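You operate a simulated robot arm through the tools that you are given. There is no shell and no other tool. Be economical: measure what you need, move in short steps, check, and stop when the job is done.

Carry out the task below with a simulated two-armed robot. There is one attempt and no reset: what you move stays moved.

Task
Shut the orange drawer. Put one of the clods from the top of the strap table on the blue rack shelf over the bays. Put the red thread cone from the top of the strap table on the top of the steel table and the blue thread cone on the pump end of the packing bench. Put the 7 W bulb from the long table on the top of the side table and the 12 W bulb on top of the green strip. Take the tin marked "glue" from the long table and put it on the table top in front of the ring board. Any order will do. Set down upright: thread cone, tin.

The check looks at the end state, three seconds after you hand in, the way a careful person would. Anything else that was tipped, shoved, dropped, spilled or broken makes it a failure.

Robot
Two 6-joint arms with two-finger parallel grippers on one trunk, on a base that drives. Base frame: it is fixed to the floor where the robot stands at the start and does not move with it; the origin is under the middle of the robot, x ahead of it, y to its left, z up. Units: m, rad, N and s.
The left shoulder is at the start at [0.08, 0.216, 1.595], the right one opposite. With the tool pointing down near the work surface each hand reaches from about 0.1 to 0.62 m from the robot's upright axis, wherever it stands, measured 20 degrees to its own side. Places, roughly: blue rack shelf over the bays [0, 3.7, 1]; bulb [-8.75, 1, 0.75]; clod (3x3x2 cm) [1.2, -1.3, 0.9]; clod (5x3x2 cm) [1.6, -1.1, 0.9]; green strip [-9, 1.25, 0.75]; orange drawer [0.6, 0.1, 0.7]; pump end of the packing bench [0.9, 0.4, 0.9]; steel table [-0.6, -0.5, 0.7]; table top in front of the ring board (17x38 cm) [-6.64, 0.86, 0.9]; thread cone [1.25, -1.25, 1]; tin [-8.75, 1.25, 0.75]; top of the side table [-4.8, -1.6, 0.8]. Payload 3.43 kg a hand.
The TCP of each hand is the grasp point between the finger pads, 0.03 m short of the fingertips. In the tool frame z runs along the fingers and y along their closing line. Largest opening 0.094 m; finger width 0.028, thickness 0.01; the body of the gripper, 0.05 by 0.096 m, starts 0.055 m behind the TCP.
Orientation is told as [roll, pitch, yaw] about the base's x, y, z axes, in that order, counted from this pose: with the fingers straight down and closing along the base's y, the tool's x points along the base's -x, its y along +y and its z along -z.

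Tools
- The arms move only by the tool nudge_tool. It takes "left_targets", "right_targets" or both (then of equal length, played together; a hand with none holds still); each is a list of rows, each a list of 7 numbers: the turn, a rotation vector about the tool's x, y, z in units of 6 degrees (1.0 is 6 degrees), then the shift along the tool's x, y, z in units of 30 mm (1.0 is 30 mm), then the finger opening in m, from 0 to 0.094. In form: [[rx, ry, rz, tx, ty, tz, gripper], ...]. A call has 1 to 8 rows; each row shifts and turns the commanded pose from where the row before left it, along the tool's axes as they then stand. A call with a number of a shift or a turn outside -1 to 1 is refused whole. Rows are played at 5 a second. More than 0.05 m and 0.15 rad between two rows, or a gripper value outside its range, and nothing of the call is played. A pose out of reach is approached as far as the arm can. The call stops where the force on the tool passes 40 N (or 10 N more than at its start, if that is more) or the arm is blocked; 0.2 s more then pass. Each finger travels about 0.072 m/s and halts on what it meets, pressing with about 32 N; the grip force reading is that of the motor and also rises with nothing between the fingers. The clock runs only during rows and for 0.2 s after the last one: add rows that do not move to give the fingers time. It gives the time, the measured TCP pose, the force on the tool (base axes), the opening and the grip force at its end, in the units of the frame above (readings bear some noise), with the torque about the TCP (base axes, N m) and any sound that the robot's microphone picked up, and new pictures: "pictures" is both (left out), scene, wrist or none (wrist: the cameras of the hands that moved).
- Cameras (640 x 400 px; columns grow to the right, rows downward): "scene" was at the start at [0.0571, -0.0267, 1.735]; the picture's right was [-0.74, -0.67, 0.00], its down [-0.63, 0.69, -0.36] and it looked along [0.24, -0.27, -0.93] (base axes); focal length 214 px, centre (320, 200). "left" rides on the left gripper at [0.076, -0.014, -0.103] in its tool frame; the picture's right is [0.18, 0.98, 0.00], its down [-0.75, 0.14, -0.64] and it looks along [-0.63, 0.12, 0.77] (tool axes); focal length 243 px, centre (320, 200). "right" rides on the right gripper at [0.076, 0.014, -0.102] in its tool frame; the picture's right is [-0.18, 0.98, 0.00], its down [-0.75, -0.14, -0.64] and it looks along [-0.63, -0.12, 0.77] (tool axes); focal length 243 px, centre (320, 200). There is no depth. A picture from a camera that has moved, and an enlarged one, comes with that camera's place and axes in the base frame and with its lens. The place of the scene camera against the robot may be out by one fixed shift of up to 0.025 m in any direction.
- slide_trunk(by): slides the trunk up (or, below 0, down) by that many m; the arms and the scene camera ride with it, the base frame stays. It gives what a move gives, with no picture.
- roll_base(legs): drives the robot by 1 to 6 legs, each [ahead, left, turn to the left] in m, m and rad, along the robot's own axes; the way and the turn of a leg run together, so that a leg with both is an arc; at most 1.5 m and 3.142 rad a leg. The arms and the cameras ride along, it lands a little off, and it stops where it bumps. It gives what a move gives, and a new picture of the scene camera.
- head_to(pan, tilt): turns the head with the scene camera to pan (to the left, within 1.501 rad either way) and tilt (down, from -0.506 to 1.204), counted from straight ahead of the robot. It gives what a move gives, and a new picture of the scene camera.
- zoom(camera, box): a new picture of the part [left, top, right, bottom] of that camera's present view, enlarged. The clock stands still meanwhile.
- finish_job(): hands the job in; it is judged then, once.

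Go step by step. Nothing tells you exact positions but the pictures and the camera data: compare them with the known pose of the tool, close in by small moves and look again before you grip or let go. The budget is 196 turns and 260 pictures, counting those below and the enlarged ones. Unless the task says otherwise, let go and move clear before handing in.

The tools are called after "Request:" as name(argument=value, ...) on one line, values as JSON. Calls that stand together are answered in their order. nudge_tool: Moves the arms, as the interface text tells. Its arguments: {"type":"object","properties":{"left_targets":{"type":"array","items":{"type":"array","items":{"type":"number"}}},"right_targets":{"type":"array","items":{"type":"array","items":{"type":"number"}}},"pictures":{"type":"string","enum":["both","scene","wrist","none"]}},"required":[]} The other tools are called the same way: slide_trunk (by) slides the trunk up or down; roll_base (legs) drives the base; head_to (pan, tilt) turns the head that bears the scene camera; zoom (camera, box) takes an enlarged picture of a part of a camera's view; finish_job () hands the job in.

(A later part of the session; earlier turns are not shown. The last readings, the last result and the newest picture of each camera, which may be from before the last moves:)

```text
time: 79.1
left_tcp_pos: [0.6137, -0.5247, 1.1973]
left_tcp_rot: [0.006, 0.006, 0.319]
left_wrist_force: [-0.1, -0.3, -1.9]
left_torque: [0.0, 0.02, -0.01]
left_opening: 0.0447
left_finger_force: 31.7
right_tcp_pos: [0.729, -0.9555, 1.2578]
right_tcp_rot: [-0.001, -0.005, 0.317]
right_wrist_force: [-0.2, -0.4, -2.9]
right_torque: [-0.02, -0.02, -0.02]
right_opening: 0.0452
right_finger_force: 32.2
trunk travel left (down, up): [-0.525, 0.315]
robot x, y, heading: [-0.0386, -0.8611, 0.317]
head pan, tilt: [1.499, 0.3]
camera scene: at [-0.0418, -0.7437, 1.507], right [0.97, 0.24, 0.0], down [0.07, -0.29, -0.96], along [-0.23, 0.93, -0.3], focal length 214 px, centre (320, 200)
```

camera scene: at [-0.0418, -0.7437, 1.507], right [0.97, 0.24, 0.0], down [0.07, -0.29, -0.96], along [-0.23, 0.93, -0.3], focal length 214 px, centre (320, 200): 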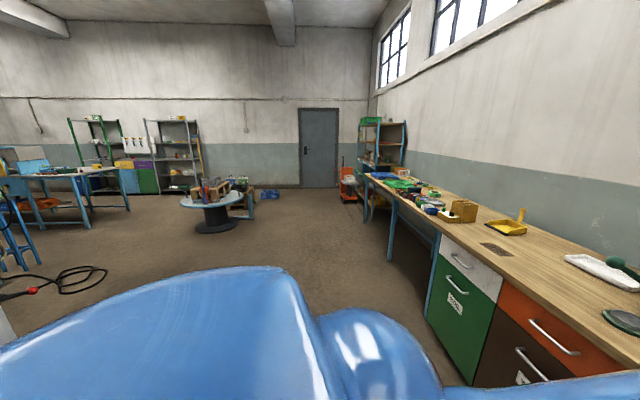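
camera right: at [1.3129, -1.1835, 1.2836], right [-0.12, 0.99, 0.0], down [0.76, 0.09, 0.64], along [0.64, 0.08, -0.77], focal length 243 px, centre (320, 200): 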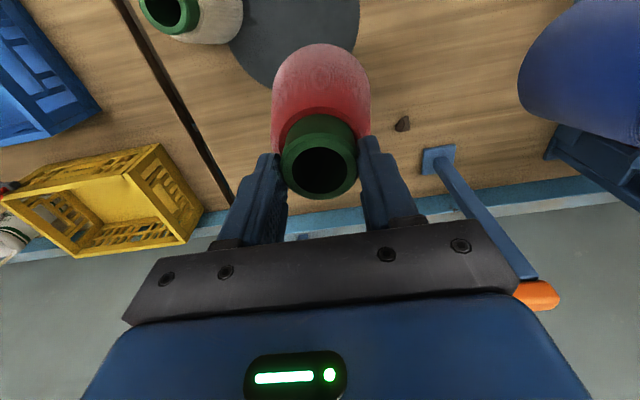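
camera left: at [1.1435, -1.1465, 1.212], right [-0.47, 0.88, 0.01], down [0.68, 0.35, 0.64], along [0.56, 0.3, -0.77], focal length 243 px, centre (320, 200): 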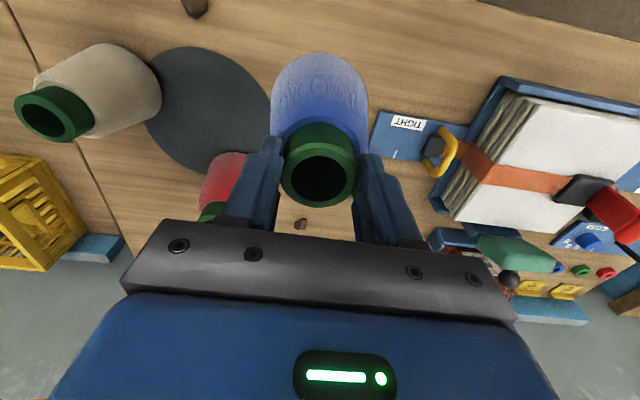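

The steel table is hidden below my shoulder, so I must stay further forward (the earlier track was free). I'll raise the left hand, move off to the right and ahead, then go left along that track.

Request:
nudge_tool(left_targets=[[0, 0, 0, 0, 0, -1, 0.02], [0, 0, 0, 0, 0, -1, 0.02], [0, 0, 0, 0, 0, -1, 0.02]], pictures="none")

Request:
roll_base(legs=[[0.05, -0.08, 0], [0.2, 0, -0.015], [0, 0.5, 0]])

Request:
head_to(pan=0.0, tilt=0.9)

```text
time: 79.9
left_tcp_pos: [0.5896, -0.5275, 1.257]
left_tcp_rot: [0.007, 0.003, 0.316]
left_wrist_force: [0.6, -0.3, -2.2]
left_torque: [0.04, -0.05, 0.0]
left_opening: 0.0446
left_finger_force: 31.8
left hand out of reach, approached as far as the arm can: row 1, 2, 3
right_tcp_pos: [0.7292, -0.9571, 1.2575]
right_tcp_rot: [0.001, -0.006, 0.316]
right_wrist_force: [0.9, 0.9, -2.3]
right_torque: [0.04, 0.01, 0.0]
right_opening: 0.0448
right_finger_force: 31.8
trunk travel left (down, up): [-0.525, 0.315]
robot x, y, heading: [-0.0412, -0.8582, 0.313]
head pan, tilt: [1.499, 0.3]
```

```text
time: 84.8
left_tcp_pos: [0.6956, -0.0541, 1.2587]
left_tcp_rot: [0.008, 0.002, 0.314]
left_wrist_force: [-0.1, 0.0, -2.0]
left_torque: [-0.01, -0.01, 0.03]
left_opening: 0.0448
left_finger_force: 32.0
right_tcp_pos: [0.836, -0.4856, 1.2564]
right_tcp_rot: [0.001, -0.005, 0.316]
right_wrist_force: [0.6, 0.0, -1.7]
right_torque: [0.04, 0.02, 0.0]
right_opening: 0.045
right_finger_force: 32.0
trunk travel left (down, up): [-0.525, 0.315]
robot x, y, heading: [0.0663, -0.3791, 0.314]
head pan, tilt: [1.499, 0.3]
camera scene: at [0.0649, -0.2689, 1.5072], right [0.97, 0.24, 0.0], down [0.07, -0.29, -0.96], along [-0.23, 0.93, -0.29], focal length 214 px, centre (320, 200)
```

scene: 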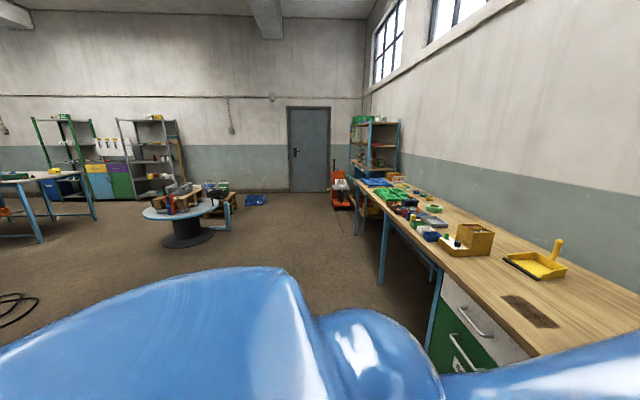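

```text
time: 86.4
left_tcp_pos: [0.6959, -0.0534, 1.2578]
left_tcp_rot: [0.007, 0.001, 0.313]
left_wrist_force: [-0.3, 0.6, -2.1]
left_torque: [-0.01, 0.02, -0.01]
left_opening: 0.0449
left_finger_force: 31.5
right_tcp_pos: [0.835, -0.4824, 1.2566]
right_tcp_rot: [0.0, -0.006, 0.315]
right_wrist_force: [0.2, -0.8, -1.9]
right_torque: [0.0, -0.03, 0.02]
right_opening: 0.0448
right_finger_force: 32.5
trunk travel left (down, up): [-0.525, 0.315]
robot x, y, heading: [0.0674, -0.3808, 0.322]
head pan, tilt: [0.0, 0.901]
camera scene: at [0.1587, -0.3343, 1.4548], right [0.31, -0.95, 0.0], down [-0.75, -0.24, -0.62], along [0.59, 0.19, -0.78], focal length 214 px, centre (320, 200)
```

scene: 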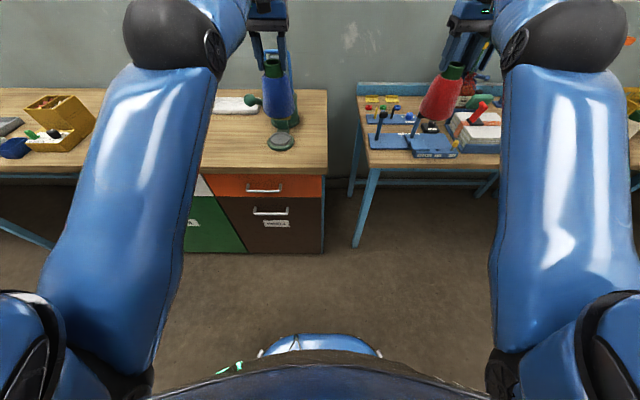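

Track is clear. Continue left 0.43 m, then take a look before going ahead over the bench.

Request:
roll_base(legs=[[0, 0.43, -0.018]])

Request:
zoom(camera="left", box=[0, 0, 640, 400])

```text
time: 89.0
left_tcp_pos: [0.5715, 0.3462, 1.2574]
left_tcp_rot: [0.009, 0.002, 0.294]
left_wrist_force: [0.8, 1.1, -1.4]
left_torque: [-0.01, -0.01, -0.03]
left_opening: 0.0444
left_finger_force: 31.9
right_tcp_pos: [0.704, -0.087, 1.2572]
right_tcp_rot: [0.004, -0.007, 0.292]
right_wrist_force: [0.3, -0.2, -1.5]
right_torque: [-0.01, 0.01, 0.03]
right_opening: 0.045
right_finger_force: 32.3
trunk travel left (down, up): [-0.525, 0.315]
robot x, y, heading: [-0.0631, 0.0283, 0.293]
head pan, tilt: [0.0, 0.901]
camera scene: at [0.0293, 0.075, 1.4547], right [0.29, -0.96, 0.0], down [-0.75, -0.23, -0.62], along [0.59, 0.18, -0.78], focal length 214 px, centre (320, 200)
```

scene: 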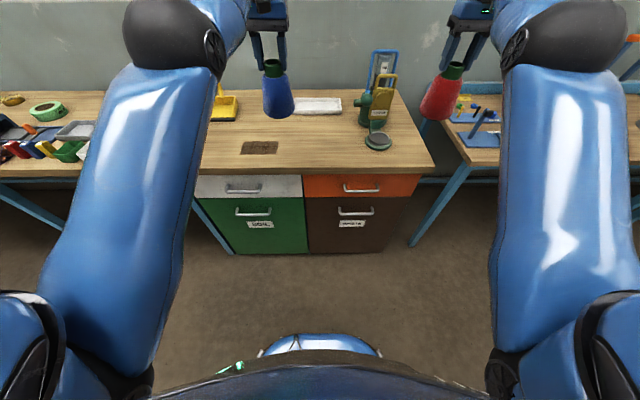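

```text
1.00 times, centred on (320, 200) of left (not enlarged: the box is as wide or as high as the picture)
camera zoom: at [0.5038, 0.3096, 1.3604], right [-0.46, 0.89, 0.01], down [0.68, 0.35, 0.64], along [0.57, 0.3, -0.77], focal length 243 px, centre (320, 200)
```

zoom: 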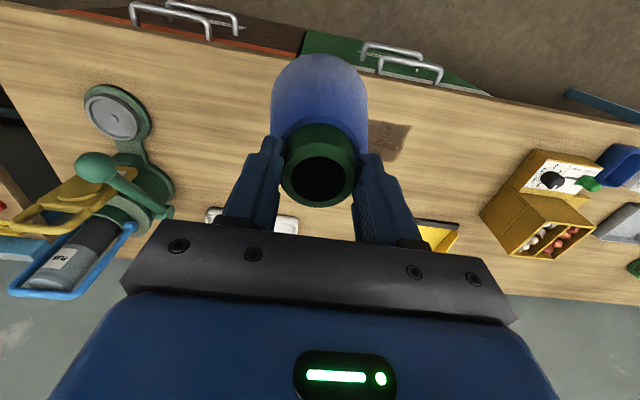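

The landing spot ahead is clear, but the red cone would come close to the pump frame. I'll shift the base 9 cm right while moving the left hand 9 cm left, and the right hand further right.

Request:
nudge_tool(left_targets=[[0, 0, 0, 0, 1, 0, 0.02], [0, 0, 0, 0, 1, 0, 0.02], [0, 0, 0, 0, 1, 0, 0.02]], right_targets=[[0, 0, 0, 0, -1, 0, 0.02], [0, 0, 0, 0, -1, 0, 0.02], [0, 0, 0, 0, -1, 0, 0.02]], pictures="none")

Request:
roll_base(legs=[[0, -0.09, 0], [0.15, 0, 0]])

Request:
zoom(camera="right", box=[0, 0, 640, 400])

Request:
zoom(camera="left", box=[0, 0, 640, 400])

```text
time: 89.8
left_tcp_pos: [0.5503, 0.4357, 1.2604]
left_tcp_rot: [0.008, 0.004, 0.296]
left_wrist_force: [0.0, 0.1, -1.9]
left_torque: [-0.01, 0.04, 0.02]
left_opening: 0.0447
left_finger_force: 32.3
left hand out of reach, approached as far as the arm can: row 2
right_tcp_pos: [0.7103, -0.172, 1.2495]
right_tcp_rot: [-0.002, -0.007, 0.295]
right_wrist_force: [0.5, 0.4, -1.7]
right_torque: [-0.01, 0.0, 0.02]
right_opening: 0.0449
right_finger_force: 32.0
right hand out of reach, approached as far as the arm can: row 1, 2, 3
trunk travel left (down, up): [-0.525, 0.315]
robot x, y, heading: [-0.0613, 0.0326, 0.294]
head pan, tilt: [0.0, 0.901]
```

```text
time: 91.9
left_tcp_pos: [0.7216, 0.3908, 1.2635]
left_tcp_rot: [0.008, 0.002, 0.292]
left_wrist_force: [-0.4, -0.1, -2.1]
left_torque: [0.01, 0.03, 0.0]
left_opening: 0.0445
left_finger_force: 32.0
right_tcp_pos: [0.8795, -0.2153, 1.2503]
right_tcp_rot: [-0.001, -0.009, 0.294]
right_wrist_force: [-0.7, -0.9, -1.8]
right_torque: [0.02, -0.03, -0.01]
right_opening: 0.0453
right_finger_force: 32.2
trunk travel left (down, up): [-0.525, 0.315]
robot x, y, heading: [0.1116, -0.0109, 0.297]
head pan, tilt: [0.0, 0.901]
camera scene: at [0.1982, 0.0331, 1.4551], right [0.29, -0.96, 0.0], down [-0.75, -0.23, -0.62], along [0.6, 0.18, -0.78], focal length 214 px, centre (320, 200)
```

scene: 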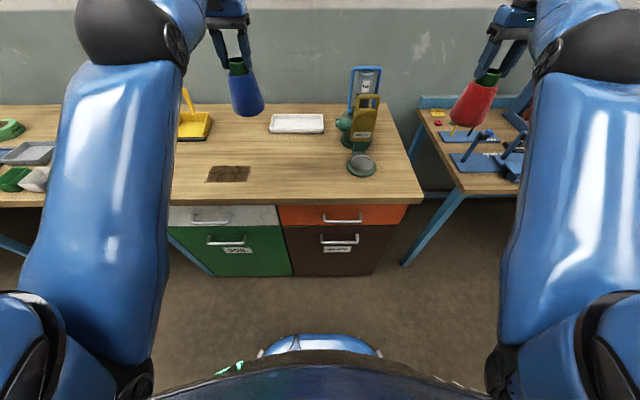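

```text
1.00 times, centred on (320, 200) of right (not enlarged: the box is as wide or as high as the picture)
camera zoom: at [0.8021, -0.2263, 1.3505], right [-0.11, 0.99, 0.0], down [0.76, 0.08, 0.65], along [0.65, 0.07, -0.76], focal length 243 px, centre (320, 200)
```

zoom: 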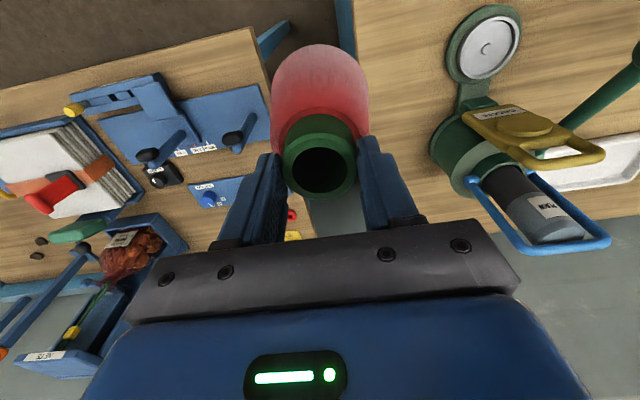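

```text
1.00 times, centred on (320, 200) of left (not enlarged: the box is as wide or as high as the picture)
camera zoom: at [0.6528, 0.3544, 1.3651], right [-0.46, 0.89, 0.01], down [0.68, 0.35, 0.64], along [0.57, 0.3, -0.77], focal length 243 px, centre (320, 200)
```

zoom: 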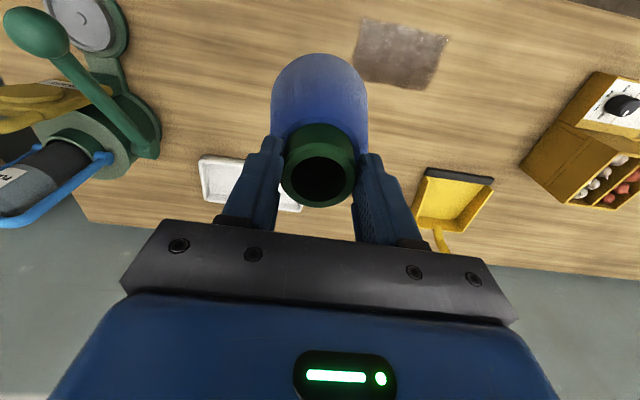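

Clear landing spot. I'll move 5 cm ahead and 2 cm right, and lower the blue cone toward the bench.

Request:
roll_base(legs=[[0.05, -0.02, 0]])

Request:
nudge_tool(left_targets=[[0, 0, 0, 0, 0, 1, 0.02], [0, 0, 0, 0, 0, 1, 0.02], [0, 0, 0, 0, 0, 1, 0.02], [0, 0, 0, 0, 0, 1, 0.02], [0, 0, 0, 0, 0, 1, 0.02], [0, 0, 0, 0, 0, 1, 0.02], [0, 0, 0, 0, 0, 1, 0.02]], pictures="both")

```text
time: 92.8
left_tcp_pos: [0.7678, 0.388, 1.2659]
left_tcp_rot: [0.003, -0.006, 0.292]
left_wrist_force: [-1.1, 0.6, -0.9]
left_torque: [-0.01, -0.07, 0.0]
left_opening: 0.0446
left_finger_force: 31.8
right_tcp_pos: [0.9252, -0.2187, 1.2555]
right_tcp_rot: [-0.004, -0.016, 0.291]
right_wrist_force: [-0.6, 0.2, -0.3]
right_torque: [0.01, -0.05, 0.02]
right_opening: 0.0449
right_finger_force: 32.6
trunk travel left (down, up): [-0.525, 0.315]
robot x, y, heading: [0.1673, -0.017, 0.293]
head pan, tilt: [0.0, 0.901]
camera scene: at [0.2434, 0.0322, 1.4558], right [0.29, -0.96, 0.0], down [-0.75, -0.23, -0.63], along [0.6, 0.18, -0.78], focal length 214 px, centre (320, 200)
```

scene: 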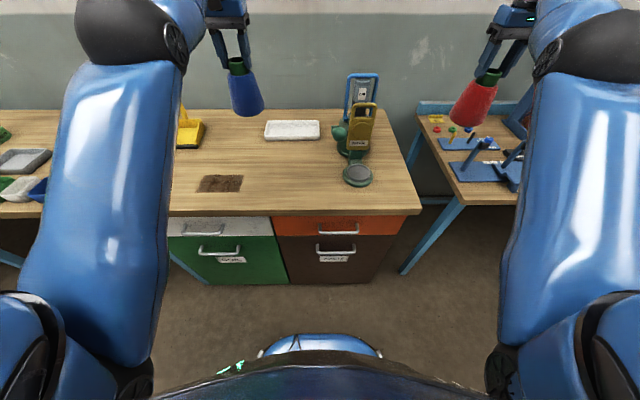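

```text
time: 94.5
left_tcp_pos: [0.8277, 0.4043, 1.0657]
left_tcp_rot: [0.006, 0.005, 0.293]
left_wrist_force: [0.0, 0.3, -3.2]
left_torque: [-0.03, 0.0, 0.01]
left_opening: 0.0446
left_finger_force: 31.8
left hand out of reach, approached as far as the arm can: row 1, 2, 3, 4, 5, 6, 7
right_tcp_pos: [0.9361, -0.22, 1.2481]
right_tcp_rot: [0.0, -0.006, 0.289]
right_wrist_force: [-0.4, -0.1, -1.7]
right_torque: [0.05, -0.01, -0.05]
right_opening: 0.0448
right_finger_force: 32.1
trunk travel left (down, up): [-0.525, 0.315]
robot x, y, heading: [0.1633, -0.0129, 0.297]
head pan, tilt: [0.0, 0.901]
camera scene: at [0.2552, 0.0321, 1.4546], right [0.29, -0.96, 0.0], down [-0.75, -0.23, -0.62], along [0.59, 0.18, -0.79], focal length 214 px, centre (320, 200)
camera left: at [0.7596, 0.3687, 1.1681], right [-0.46, 0.89, 0.01], down [0.69, 0.35, 0.64], along [0.56, 0.3, -0.77], focal length 243 px, centre (320, 200)
```

scene: 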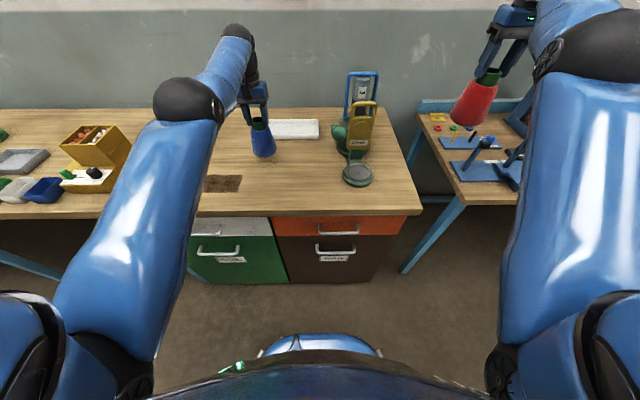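
left: 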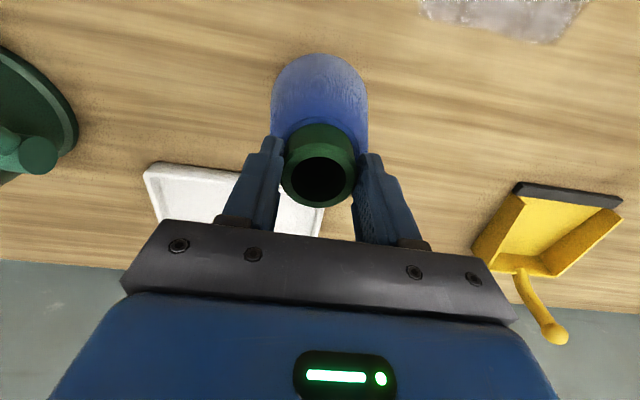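

About 6 cm to go, with the tray well clear. Lower slowly until touch.

Request:
nudge_tool(left_targets=[[0, 0, 0, 0, 0, 0.5, 0.02], [0, 0, 0, 0, 0, 0.5, 0.02], [0, 0, 0, 0, 0, 0.5, 0.02], [0, 0, 0, 0, 0, 0.2, 0.02], [0, 0, 0, 0, 0, 0.1, 0.02], [0, 0, 0, 0, 0, 0, 0.02]], pictures="scene")

Request:
zoom(camera="scene", box=[200, 60, 360, 200])

```text
time: 95.6
left_tcp_pos: [0.8325, 0.4069, 1.0247]
left_tcp_rot: [0.008, -0.019, 0.294]
left_wrist_force: [-5.2, -2.2, 14.0]
left_torque: [-0.19, -0.54, -0.03]
left_opening: 0.0448
left_finger_force: 31.6
left hand out of reach, approached as far as the arm can: row 2
right_tcp_pos: [0.9323, -0.2219, 1.2501]
right_tcp_rot: [0.001, -0.01, 0.292]
right_wrist_force: [-0.4, -0.7, -2.8]
right_torque: [-0.02, 0.06, 0.03]
right_opening: 0.0448
right_finger_force: 31.9
trunk travel left (down, up): [-0.525, 0.315]
robot x, y, heading: [0.1615, -0.018, 0.29]
head pan, tilt: [0.0, 0.901]
stopped in row 5 (left hand): the force on the tool passed its limit at 43 N (the readings are from after the stop); the commanded pose is now the measured one
camera scene: at [0.2509, 0.0301, 1.4549], right [0.29, -0.96, 0.0], down [-0.75, -0.23, -0.62], along [0.6, 0.18, -0.78], focal length 214 px, centre (320, 200)
```

scene: 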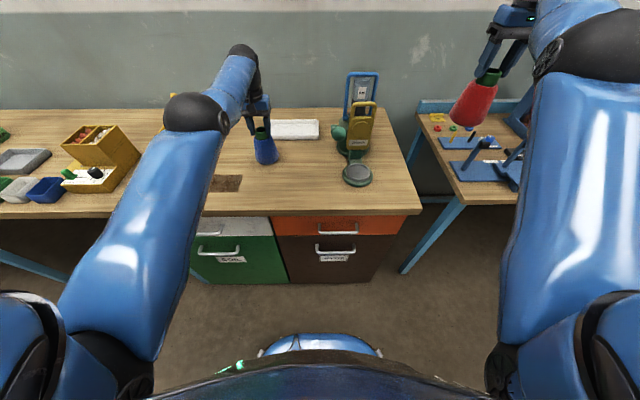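

```text
2.86 times, centred on (280, 130) of scene
camera zoom: at [0.2509, 0.0301, 1.4549], right [0.29, -0.96, 0.0], down [-0.75, -0.23, -0.62], along [0.6, 0.18, -0.78], focal length 613 px, centre (434, 400)
```

zoom: 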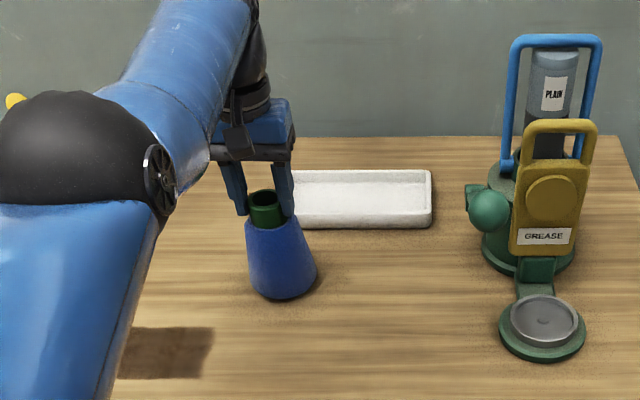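

The cone is touching the bench (z about 1.025). Relieve the pressure slightly, then open.

Request:
nudge_tool(left_targets=[[0, 0, 0, 0, 0, -0.08, 0.02], [0, 0, 0, 0, 0, 0, 0.02], [0, 0, 0, 0, 0, 0, 0.05], [0, 0, 0, 0, 0, 0, 0.06], [0, 0, 0, 0, 0, 0, 0.08], [0, 0, 0, 0, 0, 0, 0.09]], pictures="wrist")

Request:
nudge_tool(left_targets=[[0, 0, 0, 0, 0, -0.5, 0.094], [0, 0, 0, 0, 0, -1, 0.094], [0, 0, 0, 0, 0, -1, 0.094], [0, 0, 0, 0, 0, -1, 0.094], [0, 0, 0, 0, 0, -1, 0.094], [0, 0, 0, 0, 0, -1, 0.094]], pictures="both")

```text
time: 97.0
left_tcp_pos: [0.8332, 0.4085, 1.0204]
left_tcp_rot: [0.007, -0.012, 0.292]
left_wrist_force: [0.4, -0.1, 0.1]
left_torque: [0.01, 0.02, 0.03]
left_opening: 0.0899
left_finger_force: 0.1
right_tcp_pos: [0.934, -0.2196, 1.2504]
right_tcp_rot: [-0.003, -0.008, 0.289]
right_wrist_force: [-0.5, -0.1, -1.9]
right_torque: [0.01, 0.02, -0.01]
right_opening: 0.0448
right_finger_force: 32.2
trunk travel left (down, up): [-0.525, 0.315]
robot x, y, heading: [0.163, -0.0127, 0.287]
head pan, tilt: [0.0, 0.901]
camera left: at [0.7638, 0.3708, 1.1232], right [-0.46, 0.89, 0.01], down [0.67, 0.34, 0.65], along [0.58, 0.3, -0.76], focal length 243 px, centre (320, 200)
```

left: 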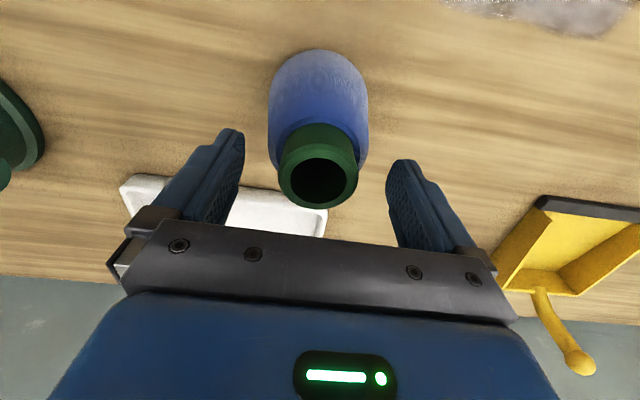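

```text
time: 98.4
left_tcp_pos: [0.8076, 0.3988, 1.1834]
left_tcp_rot: [0.007, -0.013, 0.293]
left_wrist_force: [-1.0, -0.5, 0.0]
left_torque: [0.02, 0.01, 0.01]
left_opening: 0.094
left_finger_force: 0.0
left hand out of reach, approached as far as the arm can: row 3, 4, 5, 6
right_tcp_pos: [0.9325, -0.2199, 1.2509]
right_tcp_rot: [-0.002, -0.01, 0.291]
right_wrist_force: [0.3, -0.7, -2.2]
right_torque: [-0.04, 0.02, 0.05]
right_opening: 0.045
right_finger_force: 32.6
trunk travel left (down, up): [-0.525, 0.315]
robot x, y, heading: [0.1632, -0.0137, 0.294]
head pan, tilt: [0.0, 0.901]
camera scene: at [0.2526, 0.0311, 1.4548], right [0.29, -0.96, 0.0], down [-0.75, -0.23, -0.62], along [0.59, 0.18, -0.78], focal length 214 px, centre (320, 200)
camera left: at [0.7386, 0.3612, 1.2849], right [-0.46, 0.89, 0.01], down [0.67, 0.34, 0.65], along [0.58, 0.3, -0.76], focal length 243 px, centre (320, 200)
```

scene: 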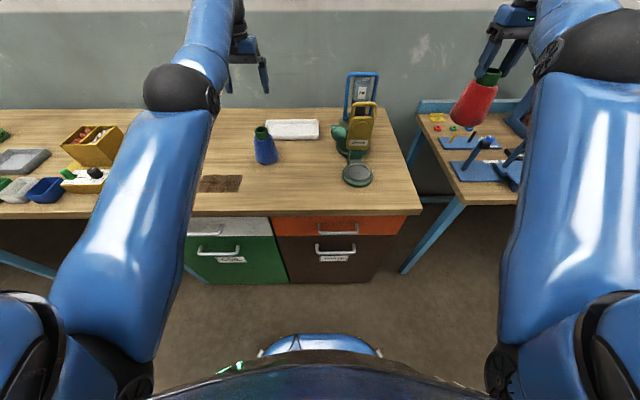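
left: 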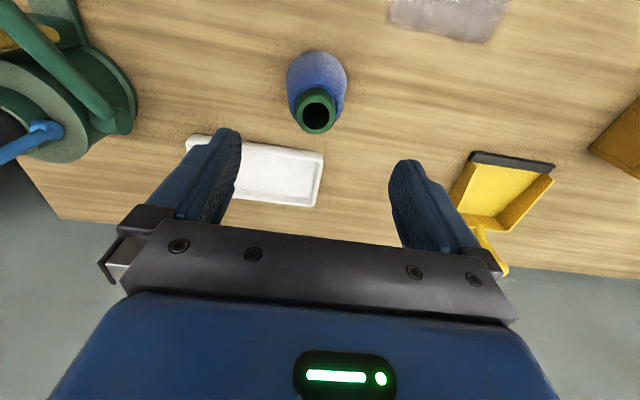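

Blue cone stands upright on the bench. Now back off and turn right to see the steel table for the red cone.

Request:
roll_base(legs=[[-0.25, 0, 0], [0, 0, -1.3]])

Request:
head_to(pan=-1.3, tilt=0.7)

```text
time: 103.4
left_tcp_pos: [0.5015, -0.592, 1.1831]
left_tcp_rot: [0.007, -0.014, -0.997]
left_wrist_force: [-0.6, -0.3, 0.7]
left_torque: [-0.02, 0.01, -0.02]
left_opening: 0.0938
left_finger_force: 0.1
right_tcp_pos: [-0.0595, -0.8831, 1.2497]
right_tcp_rot: [-0.002, -0.009, -0.999]
right_wrist_force: [-0.3, 0.0, -2.0]
right_torque: [0.05, -0.01, 0.0]
right_opening: 0.0452
right_finger_force: 32.5
trunk travel left (down, up): [-0.525, 0.315]
robot x, y, heading: [-0.0736, -0.0852, -0.996]
head pan, tilt: [0.0, 0.901]
camera scene: at [-0.0285, -0.1593, 1.4548], right [-0.84, -0.55, 0.0], down [-0.43, 0.66, -0.62], along [0.34, -0.52, -0.78], focal length 214 px, centre (320, 200)
```

scene: 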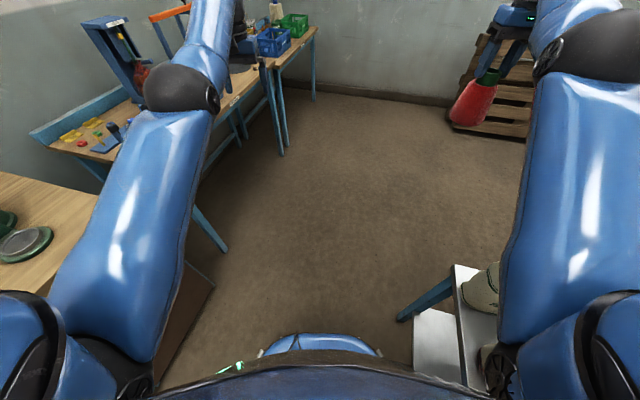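

```text
time: 104.9
left_tcp_pos: [0.5018, -0.5911, 1.1829]
left_tcp_rot: [0.006, -0.011, -0.997]
left_wrist_force: [0.1, -0.3, 0.2]
left_torque: [0.03, 0.05, 0.02]
left_opening: 0.0942
left_finger_force: 0.0
right_tcp_pos: [-0.0581, -0.8836, 1.2486]
right_tcp_rot: [-0.002, -0.009, -0.998]
right_wrist_force: [-0.2, 0.3, -1.6]
right_torque: [0.02, 0.0, -0.01]
right_opening: 0.0451
right_finger_force: 32.1
trunk travel left (down, up): [-0.525, 0.315]
robot x, y, heading: [-0.0741, -0.0852, -0.999]
head pan, tilt: [-1.3, 0.7]
camera scene: at [-0.1263, -0.1599, 1.4709], right [-0.75, 0.66, 0.0], down [0.43, 0.48, -0.76], along [-0.51, -0.57, -0.64], focal length 214 px, centre (320, 200)
```

scene: 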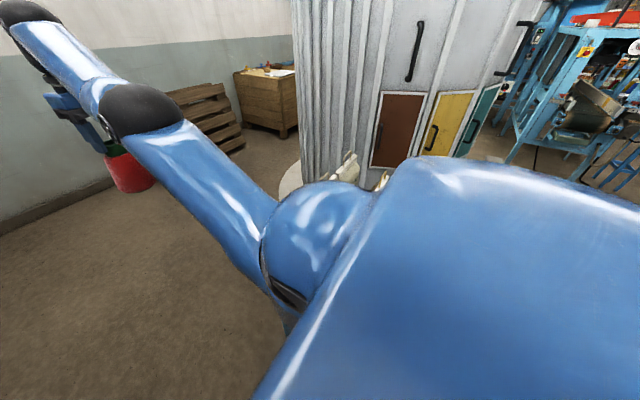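

The steel table is at my lower right and carries some sacks. Turn further right to face it.

Request:
roll_base(legs=[[0, 0, -0.8]])

Request:
head_to(pan=-0.6, tilt=0.9)

```text
time: 107.4
left_tcp_pos: [-0.0483, -0.8516, 1.1817]
left_tcp_rot: [0.006, -0.012, -1.811]
left_wrist_force: [-0.4, 0.3, -0.3]
left_torque: [-0.02, -0.02, 0.01]
left_opening: 0.094
left_finger_force: 0.1
right_tcp_pos: [-0.6449, -0.6455, 1.2485]
right_tcp_rot: [-0.002, -0.008, -1.814]
right_wrist_force: [0.8, 1.1, -0.7]
right_torque: [0.03, 0.03, -0.03]
right_opening: 0.0449
right_finger_force: 32.3
trunk travel left (down, up): [-0.525, 0.315]
robot x, y, heading: [-0.0777, -0.0858, -1.806]
head pan, tilt: [-1.3, 0.7]
camera scene: at [-0.1784, -0.1031, 1.471], right [-0.03, 1.0, 0.0], down [0.64, 0.02, -0.77], along [-0.76, -0.02, -0.64], focal length 214 px, centre (320, 200)
```

scene: 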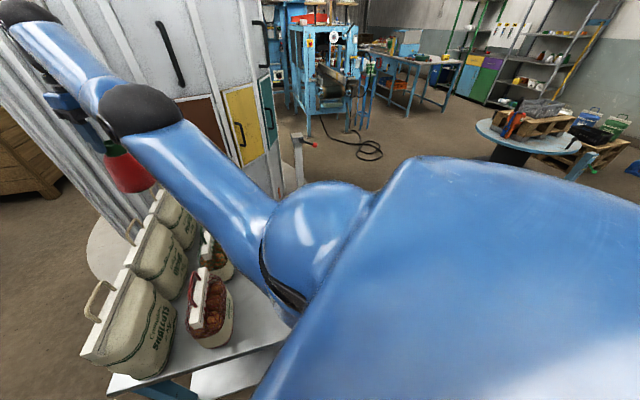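

```text
time: 108.5
left_tcp_pos: [-0.0492, -0.8513, 1.1827]
left_tcp_rot: [0.006, -0.013, -1.812]
left_wrist_force: [-0.5, -0.1, 0.2]
left_torque: [-0.01, -0.03, -0.01]
left_opening: 0.094
left_finger_force: 0.0
right_tcp_pos: [-0.6446, -0.6449, 1.2499]
right_tcp_rot: [-0.001, -0.008, -1.814]
right_wrist_force: [1.1, -0.5, -1.7]
right_torque: [0.02, -0.03, -0.01]
right_opening: 0.045
right_finger_force: 31.9
trunk travel left (down, up): [-0.525, 0.315]
robot x, y, heading: [-0.0765, -0.0843, -1.81]
head pan, tilt: [-0.6, 0.901]
camera scene: at [-0.1501, -0.1506, 1.4548], right [-0.67, 0.74, 0.0], down [0.58, 0.52, -0.62], along [-0.46, -0.41, -0.78], focal length 214 px, centre (320, 200)
```

scene: 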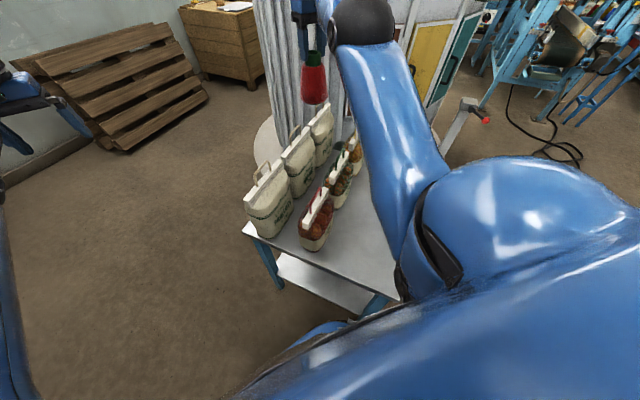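

The steel table holds two rows of bags; a free strip of top lies on its side nearer the bench (about (-0.6, -0.3)). Check the right wrist view.

Request:
zoom(camera="right", box=[0, 0, 640, 400])

Request:
head_to(pan=-1.1, tilt=1.1)

```text
1.00 times, centred on (320, 200) of right (not enlarged: the box is as wide or as high as the picture)
camera zoom: at [-0.6126, -0.5751, 1.3502], right [0.91, -0.41, 0.0], down [-0.32, -0.69, 0.65], along [-0.27, -0.59, -0.76], focal length 243 px, centre (320, 200)
```

zoom: 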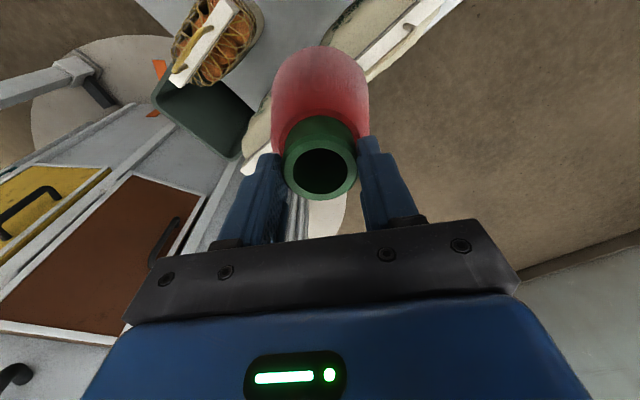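

```text
time: 109.4
left_tcp_pos: [-0.0493, -0.8517, 1.1826]
left_tcp_rot: [0.008, -0.013, -1.811]
left_wrist_force: [-0.1, 0.5, -0.5]
left_torque: [0.0, 0.04, -0.01]
left_opening: 0.0942
left_finger_force: 0.0
right_tcp_pos: [-0.6445, -0.6466, 1.2482]
right_tcp_rot: [-0.001, -0.008, -1.815]
right_wrist_force: [-0.1, -0.4, -1.8]
right_torque: [0.06, -0.01, 0.0]
right_opening: 0.045
right_finger_force: 32.1
trunk travel left (down, up): [-0.525, 0.315]
robot x, y, heading: [-0.0737, -0.0828, -1.81]
head pan, tilt: [-1.1, 1.1]
camera scene: at [-0.1555, -0.1147, 1.441], right [-0.23, 0.97, 0.0], down [0.87, 0.21, -0.45], along [-0.44, -0.1, -0.89], focal length 214 px, centre (320, 200)
```

scene: 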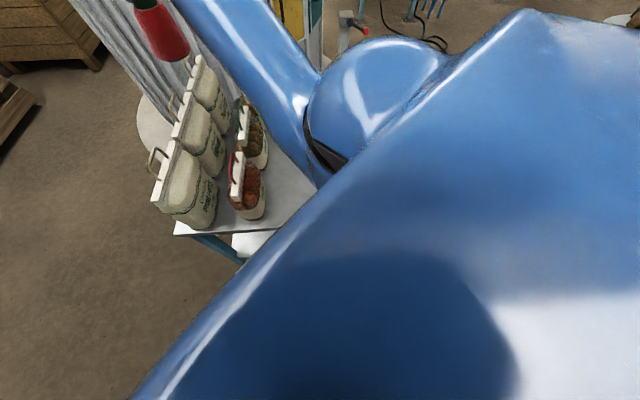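

I'll shift away from the table and turn to face it squarely.

Request:
roll_base(legs=[[0.1, 0.3, 0], [0, 0, -0.96]])

Request:
head_to(pan=0.0, tilt=0.9)

Request:
zoom(camera="right", box=[0, 0, 640, 400])

```text
time: 114.0
left_tcp_pos: [-0.4247, -0.7114, 1.1831]
left_tcp_rot: [0.008, -0.012, -2.777]
left_wrist_force: [0.0, 1.1, -0.5]
left_torque: [0.01, 0.04, -0.01]
left_opening: 0.0941
left_finger_force: 0.1
right_tcp_pos: [-0.5948, -0.1033, 1.249]
right_tcp_rot: [-0.002, -0.008, -2.778]
right_wrist_force: [0.5, 0.0, -1.5]
right_torque: [0.03, 0.02, -0.01]
right_opening: 0.0449
right_finger_force: 31.9
trunk travel left (down, up): [-0.525, 0.315]
robot x, y, heading: [0.1939, -0.2556, -2.778]
head pan, tilt: [-1.1, 1.1]
camera scene: at [0.103, -0.2068, 1.441], right [0.67, 0.74, 0.0], down [0.66, -0.6, -0.45], along [-0.34, 0.3, -0.89], focal length 214 px, centre (320, 200)
```

scene: 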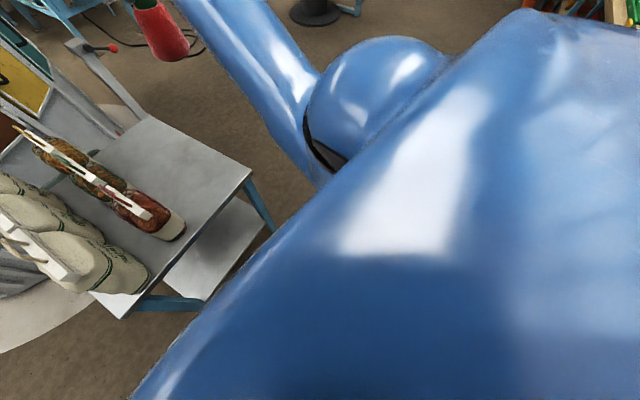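

```text
time: 115.3
left_tcp_pos: [-0.4263, -0.7108, 1.1833]
left_tcp_rot: [0.007, -0.013, -2.778]
left_wrist_force: [0.0, 0.0, -0.1]
left_torque: [0.0, -0.03, -0.01]
left_opening: 0.0938
left_finger_force: 0.1
right_tcp_pos: [-0.5952, -0.1023, 1.2501]
right_tcp_rot: [-0.003, -0.008, -2.779]
right_wrist_force: [0.3, -1.0, -1.9]
right_torque: [0.04, 0.0, -0.01]
right_opening: 0.0451
right_finger_force: 31.3
trunk travel left (down, up): [-0.525, 0.315]
robot x, y, heading: [0.1863, -0.2524, -2.774]
head pan, tilt: [0.0, 0.901]
camera scene: at [0.0794, -0.2755, 1.4548], right [-0.36, 0.93, 0.0], down [0.73, 0.28, -0.62], along [-0.58, -0.22, -0.78], focal length 214 px, centre (320, 200)
```

scene: 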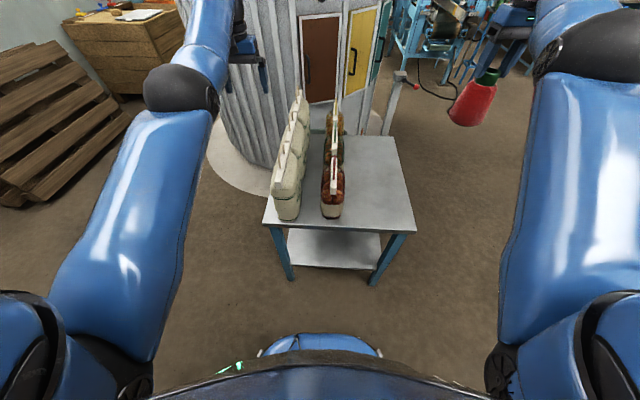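

```text
1.00 times, centred on (320, 200) of right (not enlarged: the box is as wide or as high as the picture)
camera zoom: at [-0.5182, -0.0903, 1.3502], right [0.18, -0.98, 0.0], down [-0.75, -0.14, 0.65], along [-0.64, -0.12, -0.76], focal length 243 px, centre (320, 200)
```

zoom: 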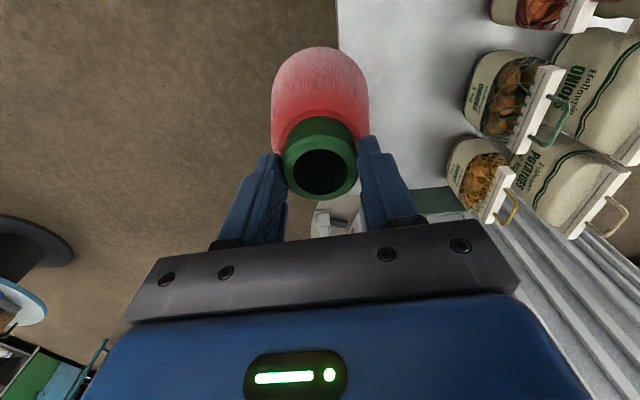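

Clear view: the free strip's middle is near (-0.58, -0.245). Move the red cone left over it and begin lowering.

Request:
nudge_tool(right_targets=[[0, 0, 0, 0, 0.95, 0, 0.02], [0, 0, 0, 0, 0.95, 0, 0.02], [0, 0, 0, 0, 0.95, 0, 0.02], [0, 0, 0, 0, 0.95, 0, 0.02], [0, 0, 0, 0, 0.8, 0, 0.02], [0, 0, 0, 0, 0, 1, 0.02], [0, 0, 0, 0, 0, 1, 0.02], [0, 0, 0, 0, 0, 1, 0.02]], pictures="none")

Request:
nudge_tool(right_targets=[[0, 0, 0, 0, 0, 1, 0.02], [0, 0, 0, 0, 0, 1, 0.02], [0, 0, 0, 0, 0, 1, 0.02], [0, 0, 0, 0, 0, 1, 0.02], [0, 0, 0, 0, 0, 1, 0.02]], pictures="both")

```text
time: 117.1
left_tcp_pos: [-0.4262, -0.7117, 1.1825]
left_tcp_rot: [0.006, -0.013, -2.776]
left_wrist_force: [-0.4, 0.0, 1.0]
left_torque: [0.06, 0.0, -0.01]
left_opening: 0.0939
left_finger_force: 0.0
right_tcp_pos: [-0.5985, -0.2424, 1.1791]
right_tcp_rot: [-0.001, -0.008, -2.779]
right_wrist_force: [0.0, 0.7, -1.3]
right_torque: [0.0, -0.01, -0.07]
right_opening: 0.045
right_finger_force: 32.1
right hand out of reach, approached as far as the arm can: row 1, 2, 3, 4, 6, 7, 8
trunk travel left (down, up): [-0.525, 0.315]
robot x, y, heading: [0.1907, -0.2542, -2.774]
head pan, tilt: [0.0, 0.901]
```

```text
time: 118.3
left_tcp_pos: [-0.4272, -0.7102, 1.183]
left_tcp_rot: [0.009, -0.012, -2.778]
left_wrist_force: [-0.4, 0.1, 0.1]
left_torque: [0.0, -0.02, 0.01]
left_opening: 0.0941
left_finger_force: 0.0
right_tcp_pos: [-0.6246, -0.2474, 1.0322]
right_tcp_rot: [-0.003, -0.004, -2.778]
right_wrist_force: [-0.3, -0.1, -2.9]
right_torque: [0.01, -0.01, 0.04]
right_opening: 0.0451
right_finger_force: 32.0
right hand out of reach, approached as far as the arm can: row 1, 2, 3, 4
trunk travel left (down, up): [-0.525, 0.315]
robot x, y, heading: [0.1908, -0.2506, -2.773]
head pan, tilt: [0.0, 0.901]
camera scene: at [0.0782, -0.2758, 1.4547], right [-0.36, 0.93, 0.0], down [0.73, 0.28, -0.62], along [-0.58, -0.22, -0.78], focal length 214 px, centre (320, 200)
camera right: at [-0.5473, -0.2352, 1.1337], right [0.18, -0.98, 0.0], down [-0.75, -0.14, 0.65], along [-0.64, -0.11, -0.76], focal length 243 px, centre (320, 200)
```

scene: 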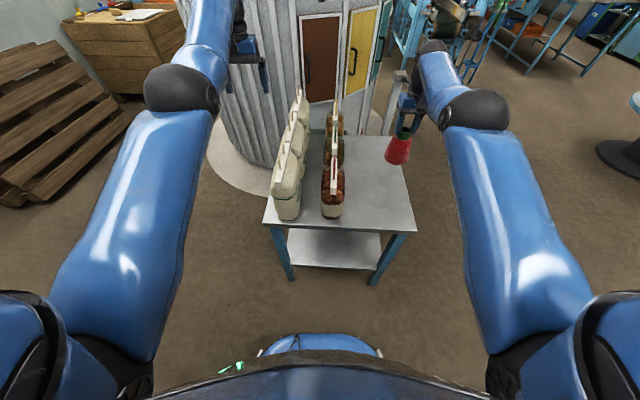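
right: 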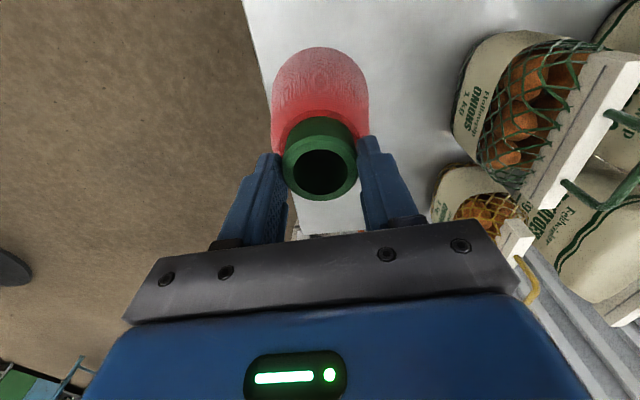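

Well placed; shift 2.5 cm toward the middle and lower further.

Request:
nudge_tool(right_targets=[[0, 0, 0, 0, 0.8, 0.5, 0.02], [0, 0, 0, 0, 0, 1, 0.02], [0, 0, 0, 0, 0, 1, 0.02], [0, 0, 0, 0, 0, 1, 0.02], [0, 0, 0, 0, 0, 0.6, 0.02]], pictures="both")

Request:
zoom(camera="scene", box=[260, 80, 460, 240])

```text
time: 119.5
left_tcp_pos: [-0.4253, -0.7104, 1.1829]
left_tcp_rot: [0.007, -0.013, -2.779]
left_wrist_force: [-0.6, 0.0, -0.2]
left_torque: [0.02, -0.01, -0.01]
left_opening: 0.0937
left_finger_force: 0.0
right_tcp_pos: [-0.6152, -0.2725, 0.9114]
right_tcp_rot: [-0.002, -0.007, -2.778]
right_wrist_force: [0.3, 0.5, -2.7]
right_torque: [0.0, -0.03, 0.0]
right_opening: 0.0449
right_finger_force: 32.0
right hand out of reach, approached as far as the arm can: row 1, 5
trunk travel left (down, up): [-0.525, 0.315]
robot x, y, heading: [0.1844, -0.2573, -2.775]
head pan, tilt: [0.0, 0.901]
camera scene: at [0.0792, -0.2758, 1.4548], right [-0.36, 0.93, 0.0], down [0.73, 0.28, -0.62], along [-0.58, -0.22, -0.78], focal length 214 px, centre (320, 200)
camera right: at [-0.5394, -0.2597, 1.0119], right [0.18, -0.98, 0.0], down [-0.75, -0.14, 0.65], along [-0.64, -0.12, -0.76], focal length 243 px, centre (320, 200)
```

scene: 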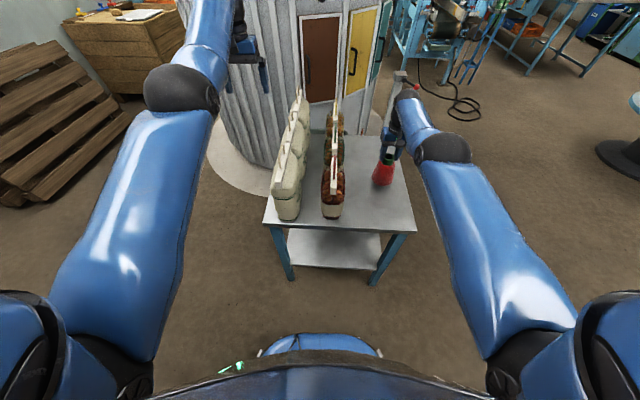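
right: 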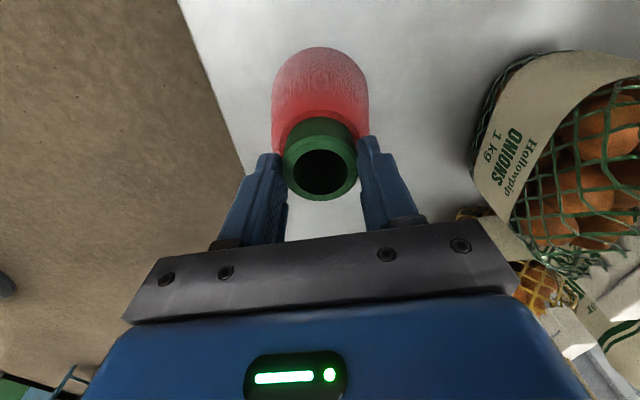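

```text
2.50 times, centred on (360, 160) of scene
camera zoom: at [0.0792, -0.2758, 1.4548], right [-0.36, 0.93, 0.0], down [0.73, 0.28, -0.62], along [-0.58, -0.22, -0.78], focal length 536 px, centre (220, 300)
```

zoom: 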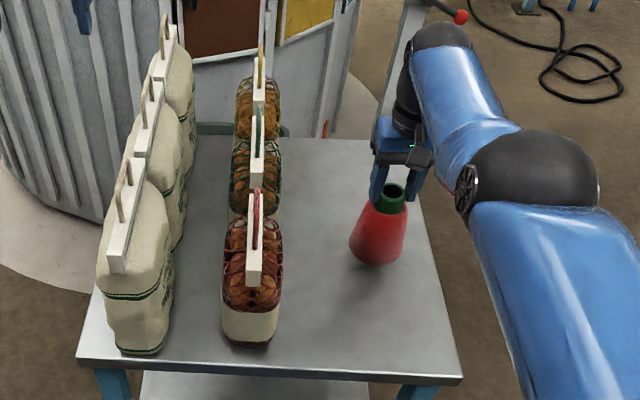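

About 5 cm above the steel top. Lower slowly until touch.

Request:
nudge_tool(right_targets=[[0, 0, 0, 0, 0, 0.5, 0.02], [0, 0, 0, 0, 0, 0.5, 0.02], [0, 0, 0, 0, 0, 0.4, 0.02], [0, 0, 0, 0, 0, 0.3, 0.02], [0, 0, 0, 0, 0, 0.3, 0.02], [0, 0, 0, 0, 0, 0.3, 0.02]], pictures="scene")

```text
time: 120.4
left_tcp_pos: [-0.4226, -0.7091, 1.1843]
left_tcp_rot: [0.007, -0.016, -2.777]
left_wrist_force: [-0.5, 0.6, -0.8]
left_torque: [-0.02, -0.06, -0.02]
left_opening: 0.0943
left_finger_force: 0.1
right_tcp_pos: [-0.6164, -0.2723, 0.8883]
right_tcp_rot: [-0.006, -0.037, -2.779]
right_wrist_force: [12.8, 3.1, 27.7]
right_torque: [-0.28, -1.06, 0.22]
right_opening: 0.0452
right_finger_force: 32.1
right hand out of reach, approached as far as the arm can: row 2, 4
trunk travel left (down, up): [-0.525, 0.315]
robot x, y, heading: [0.1862, -0.2495, -2.776]
head pan, tilt: [0.0, 0.901]
stopped in row 4 (right hand): the force on the tool passed its limit at 45 N (the readings are from after the stop); the commanded pose is now the measured one
camera scene: at [0.0829, -0.2754, 1.4551], right [-0.36, 0.93, 0.0], down [0.73, 0.28, -0.62], along [-0.58, -0.22, -0.78], focal length 214 px, centre (320, 200)
```

scene: 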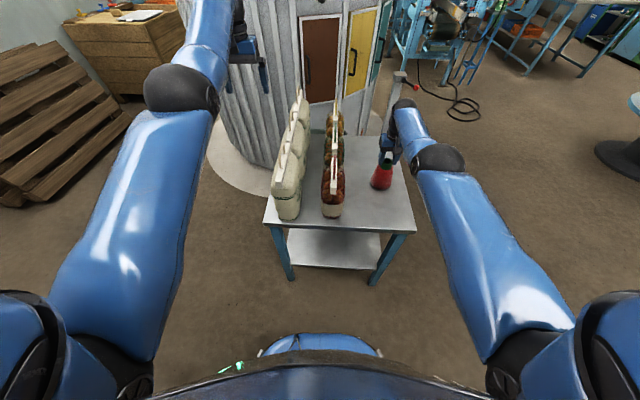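

Contact. Raise a few mm to unload and straighten, then release.

Request:
nudge_tool(right_targets=[[0, 0.2, 0, 0, 0, -0.12, 0.02], [0, 0, 0, 0, 0, 0, 0.02], [0, 0, 0, 0, 0, 0, 0.02]], pictures="wrist")

```text
time: 121.2
left_tcp_pos: [-0.4245, -0.7113, 1.1841]
left_tcp_rot: [0.007, -0.012, -2.776]
left_wrist_force: [0.4, 1.2, -0.3]
left_torque: [-0.01, 0.02, 0.01]
left_opening: 0.0939
left_finger_force: 0.1
right_tcp_pos: [-0.6134, -0.2712, 0.8868]
right_tcp_rot: [-0.007, -0.013, -2.777]
right_wrist_force: [-6.3, -1.7, 12.8]
right_torque: [-0.49, 0.55, -0.08]
right_opening: 0.045
right_finger_force: 31.9
right hand out of reach, approached as far as the arm can: row 1
trunk travel left (down, up): [-0.525, 0.315]
robot x, y, heading: [0.1911, -0.2505, -2.773]
head pan, tilt: [0.0, 0.901]
camera right: at [-0.5359, -0.2589, 0.9874], right [0.18, -0.98, 0.0], down [-0.74, -0.14, 0.65], along [-0.64, -0.11, -0.76], focal length 243 px, centre (320, 200)
```

right: 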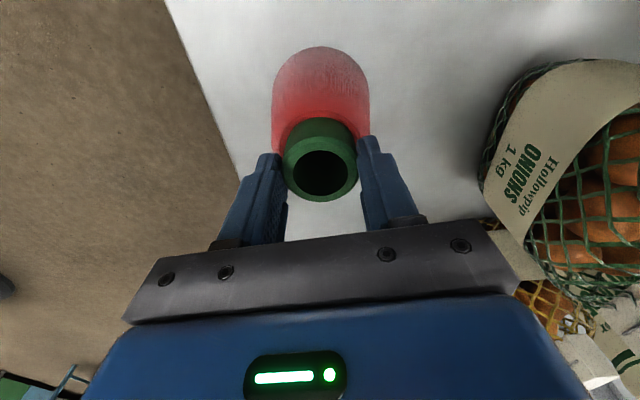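

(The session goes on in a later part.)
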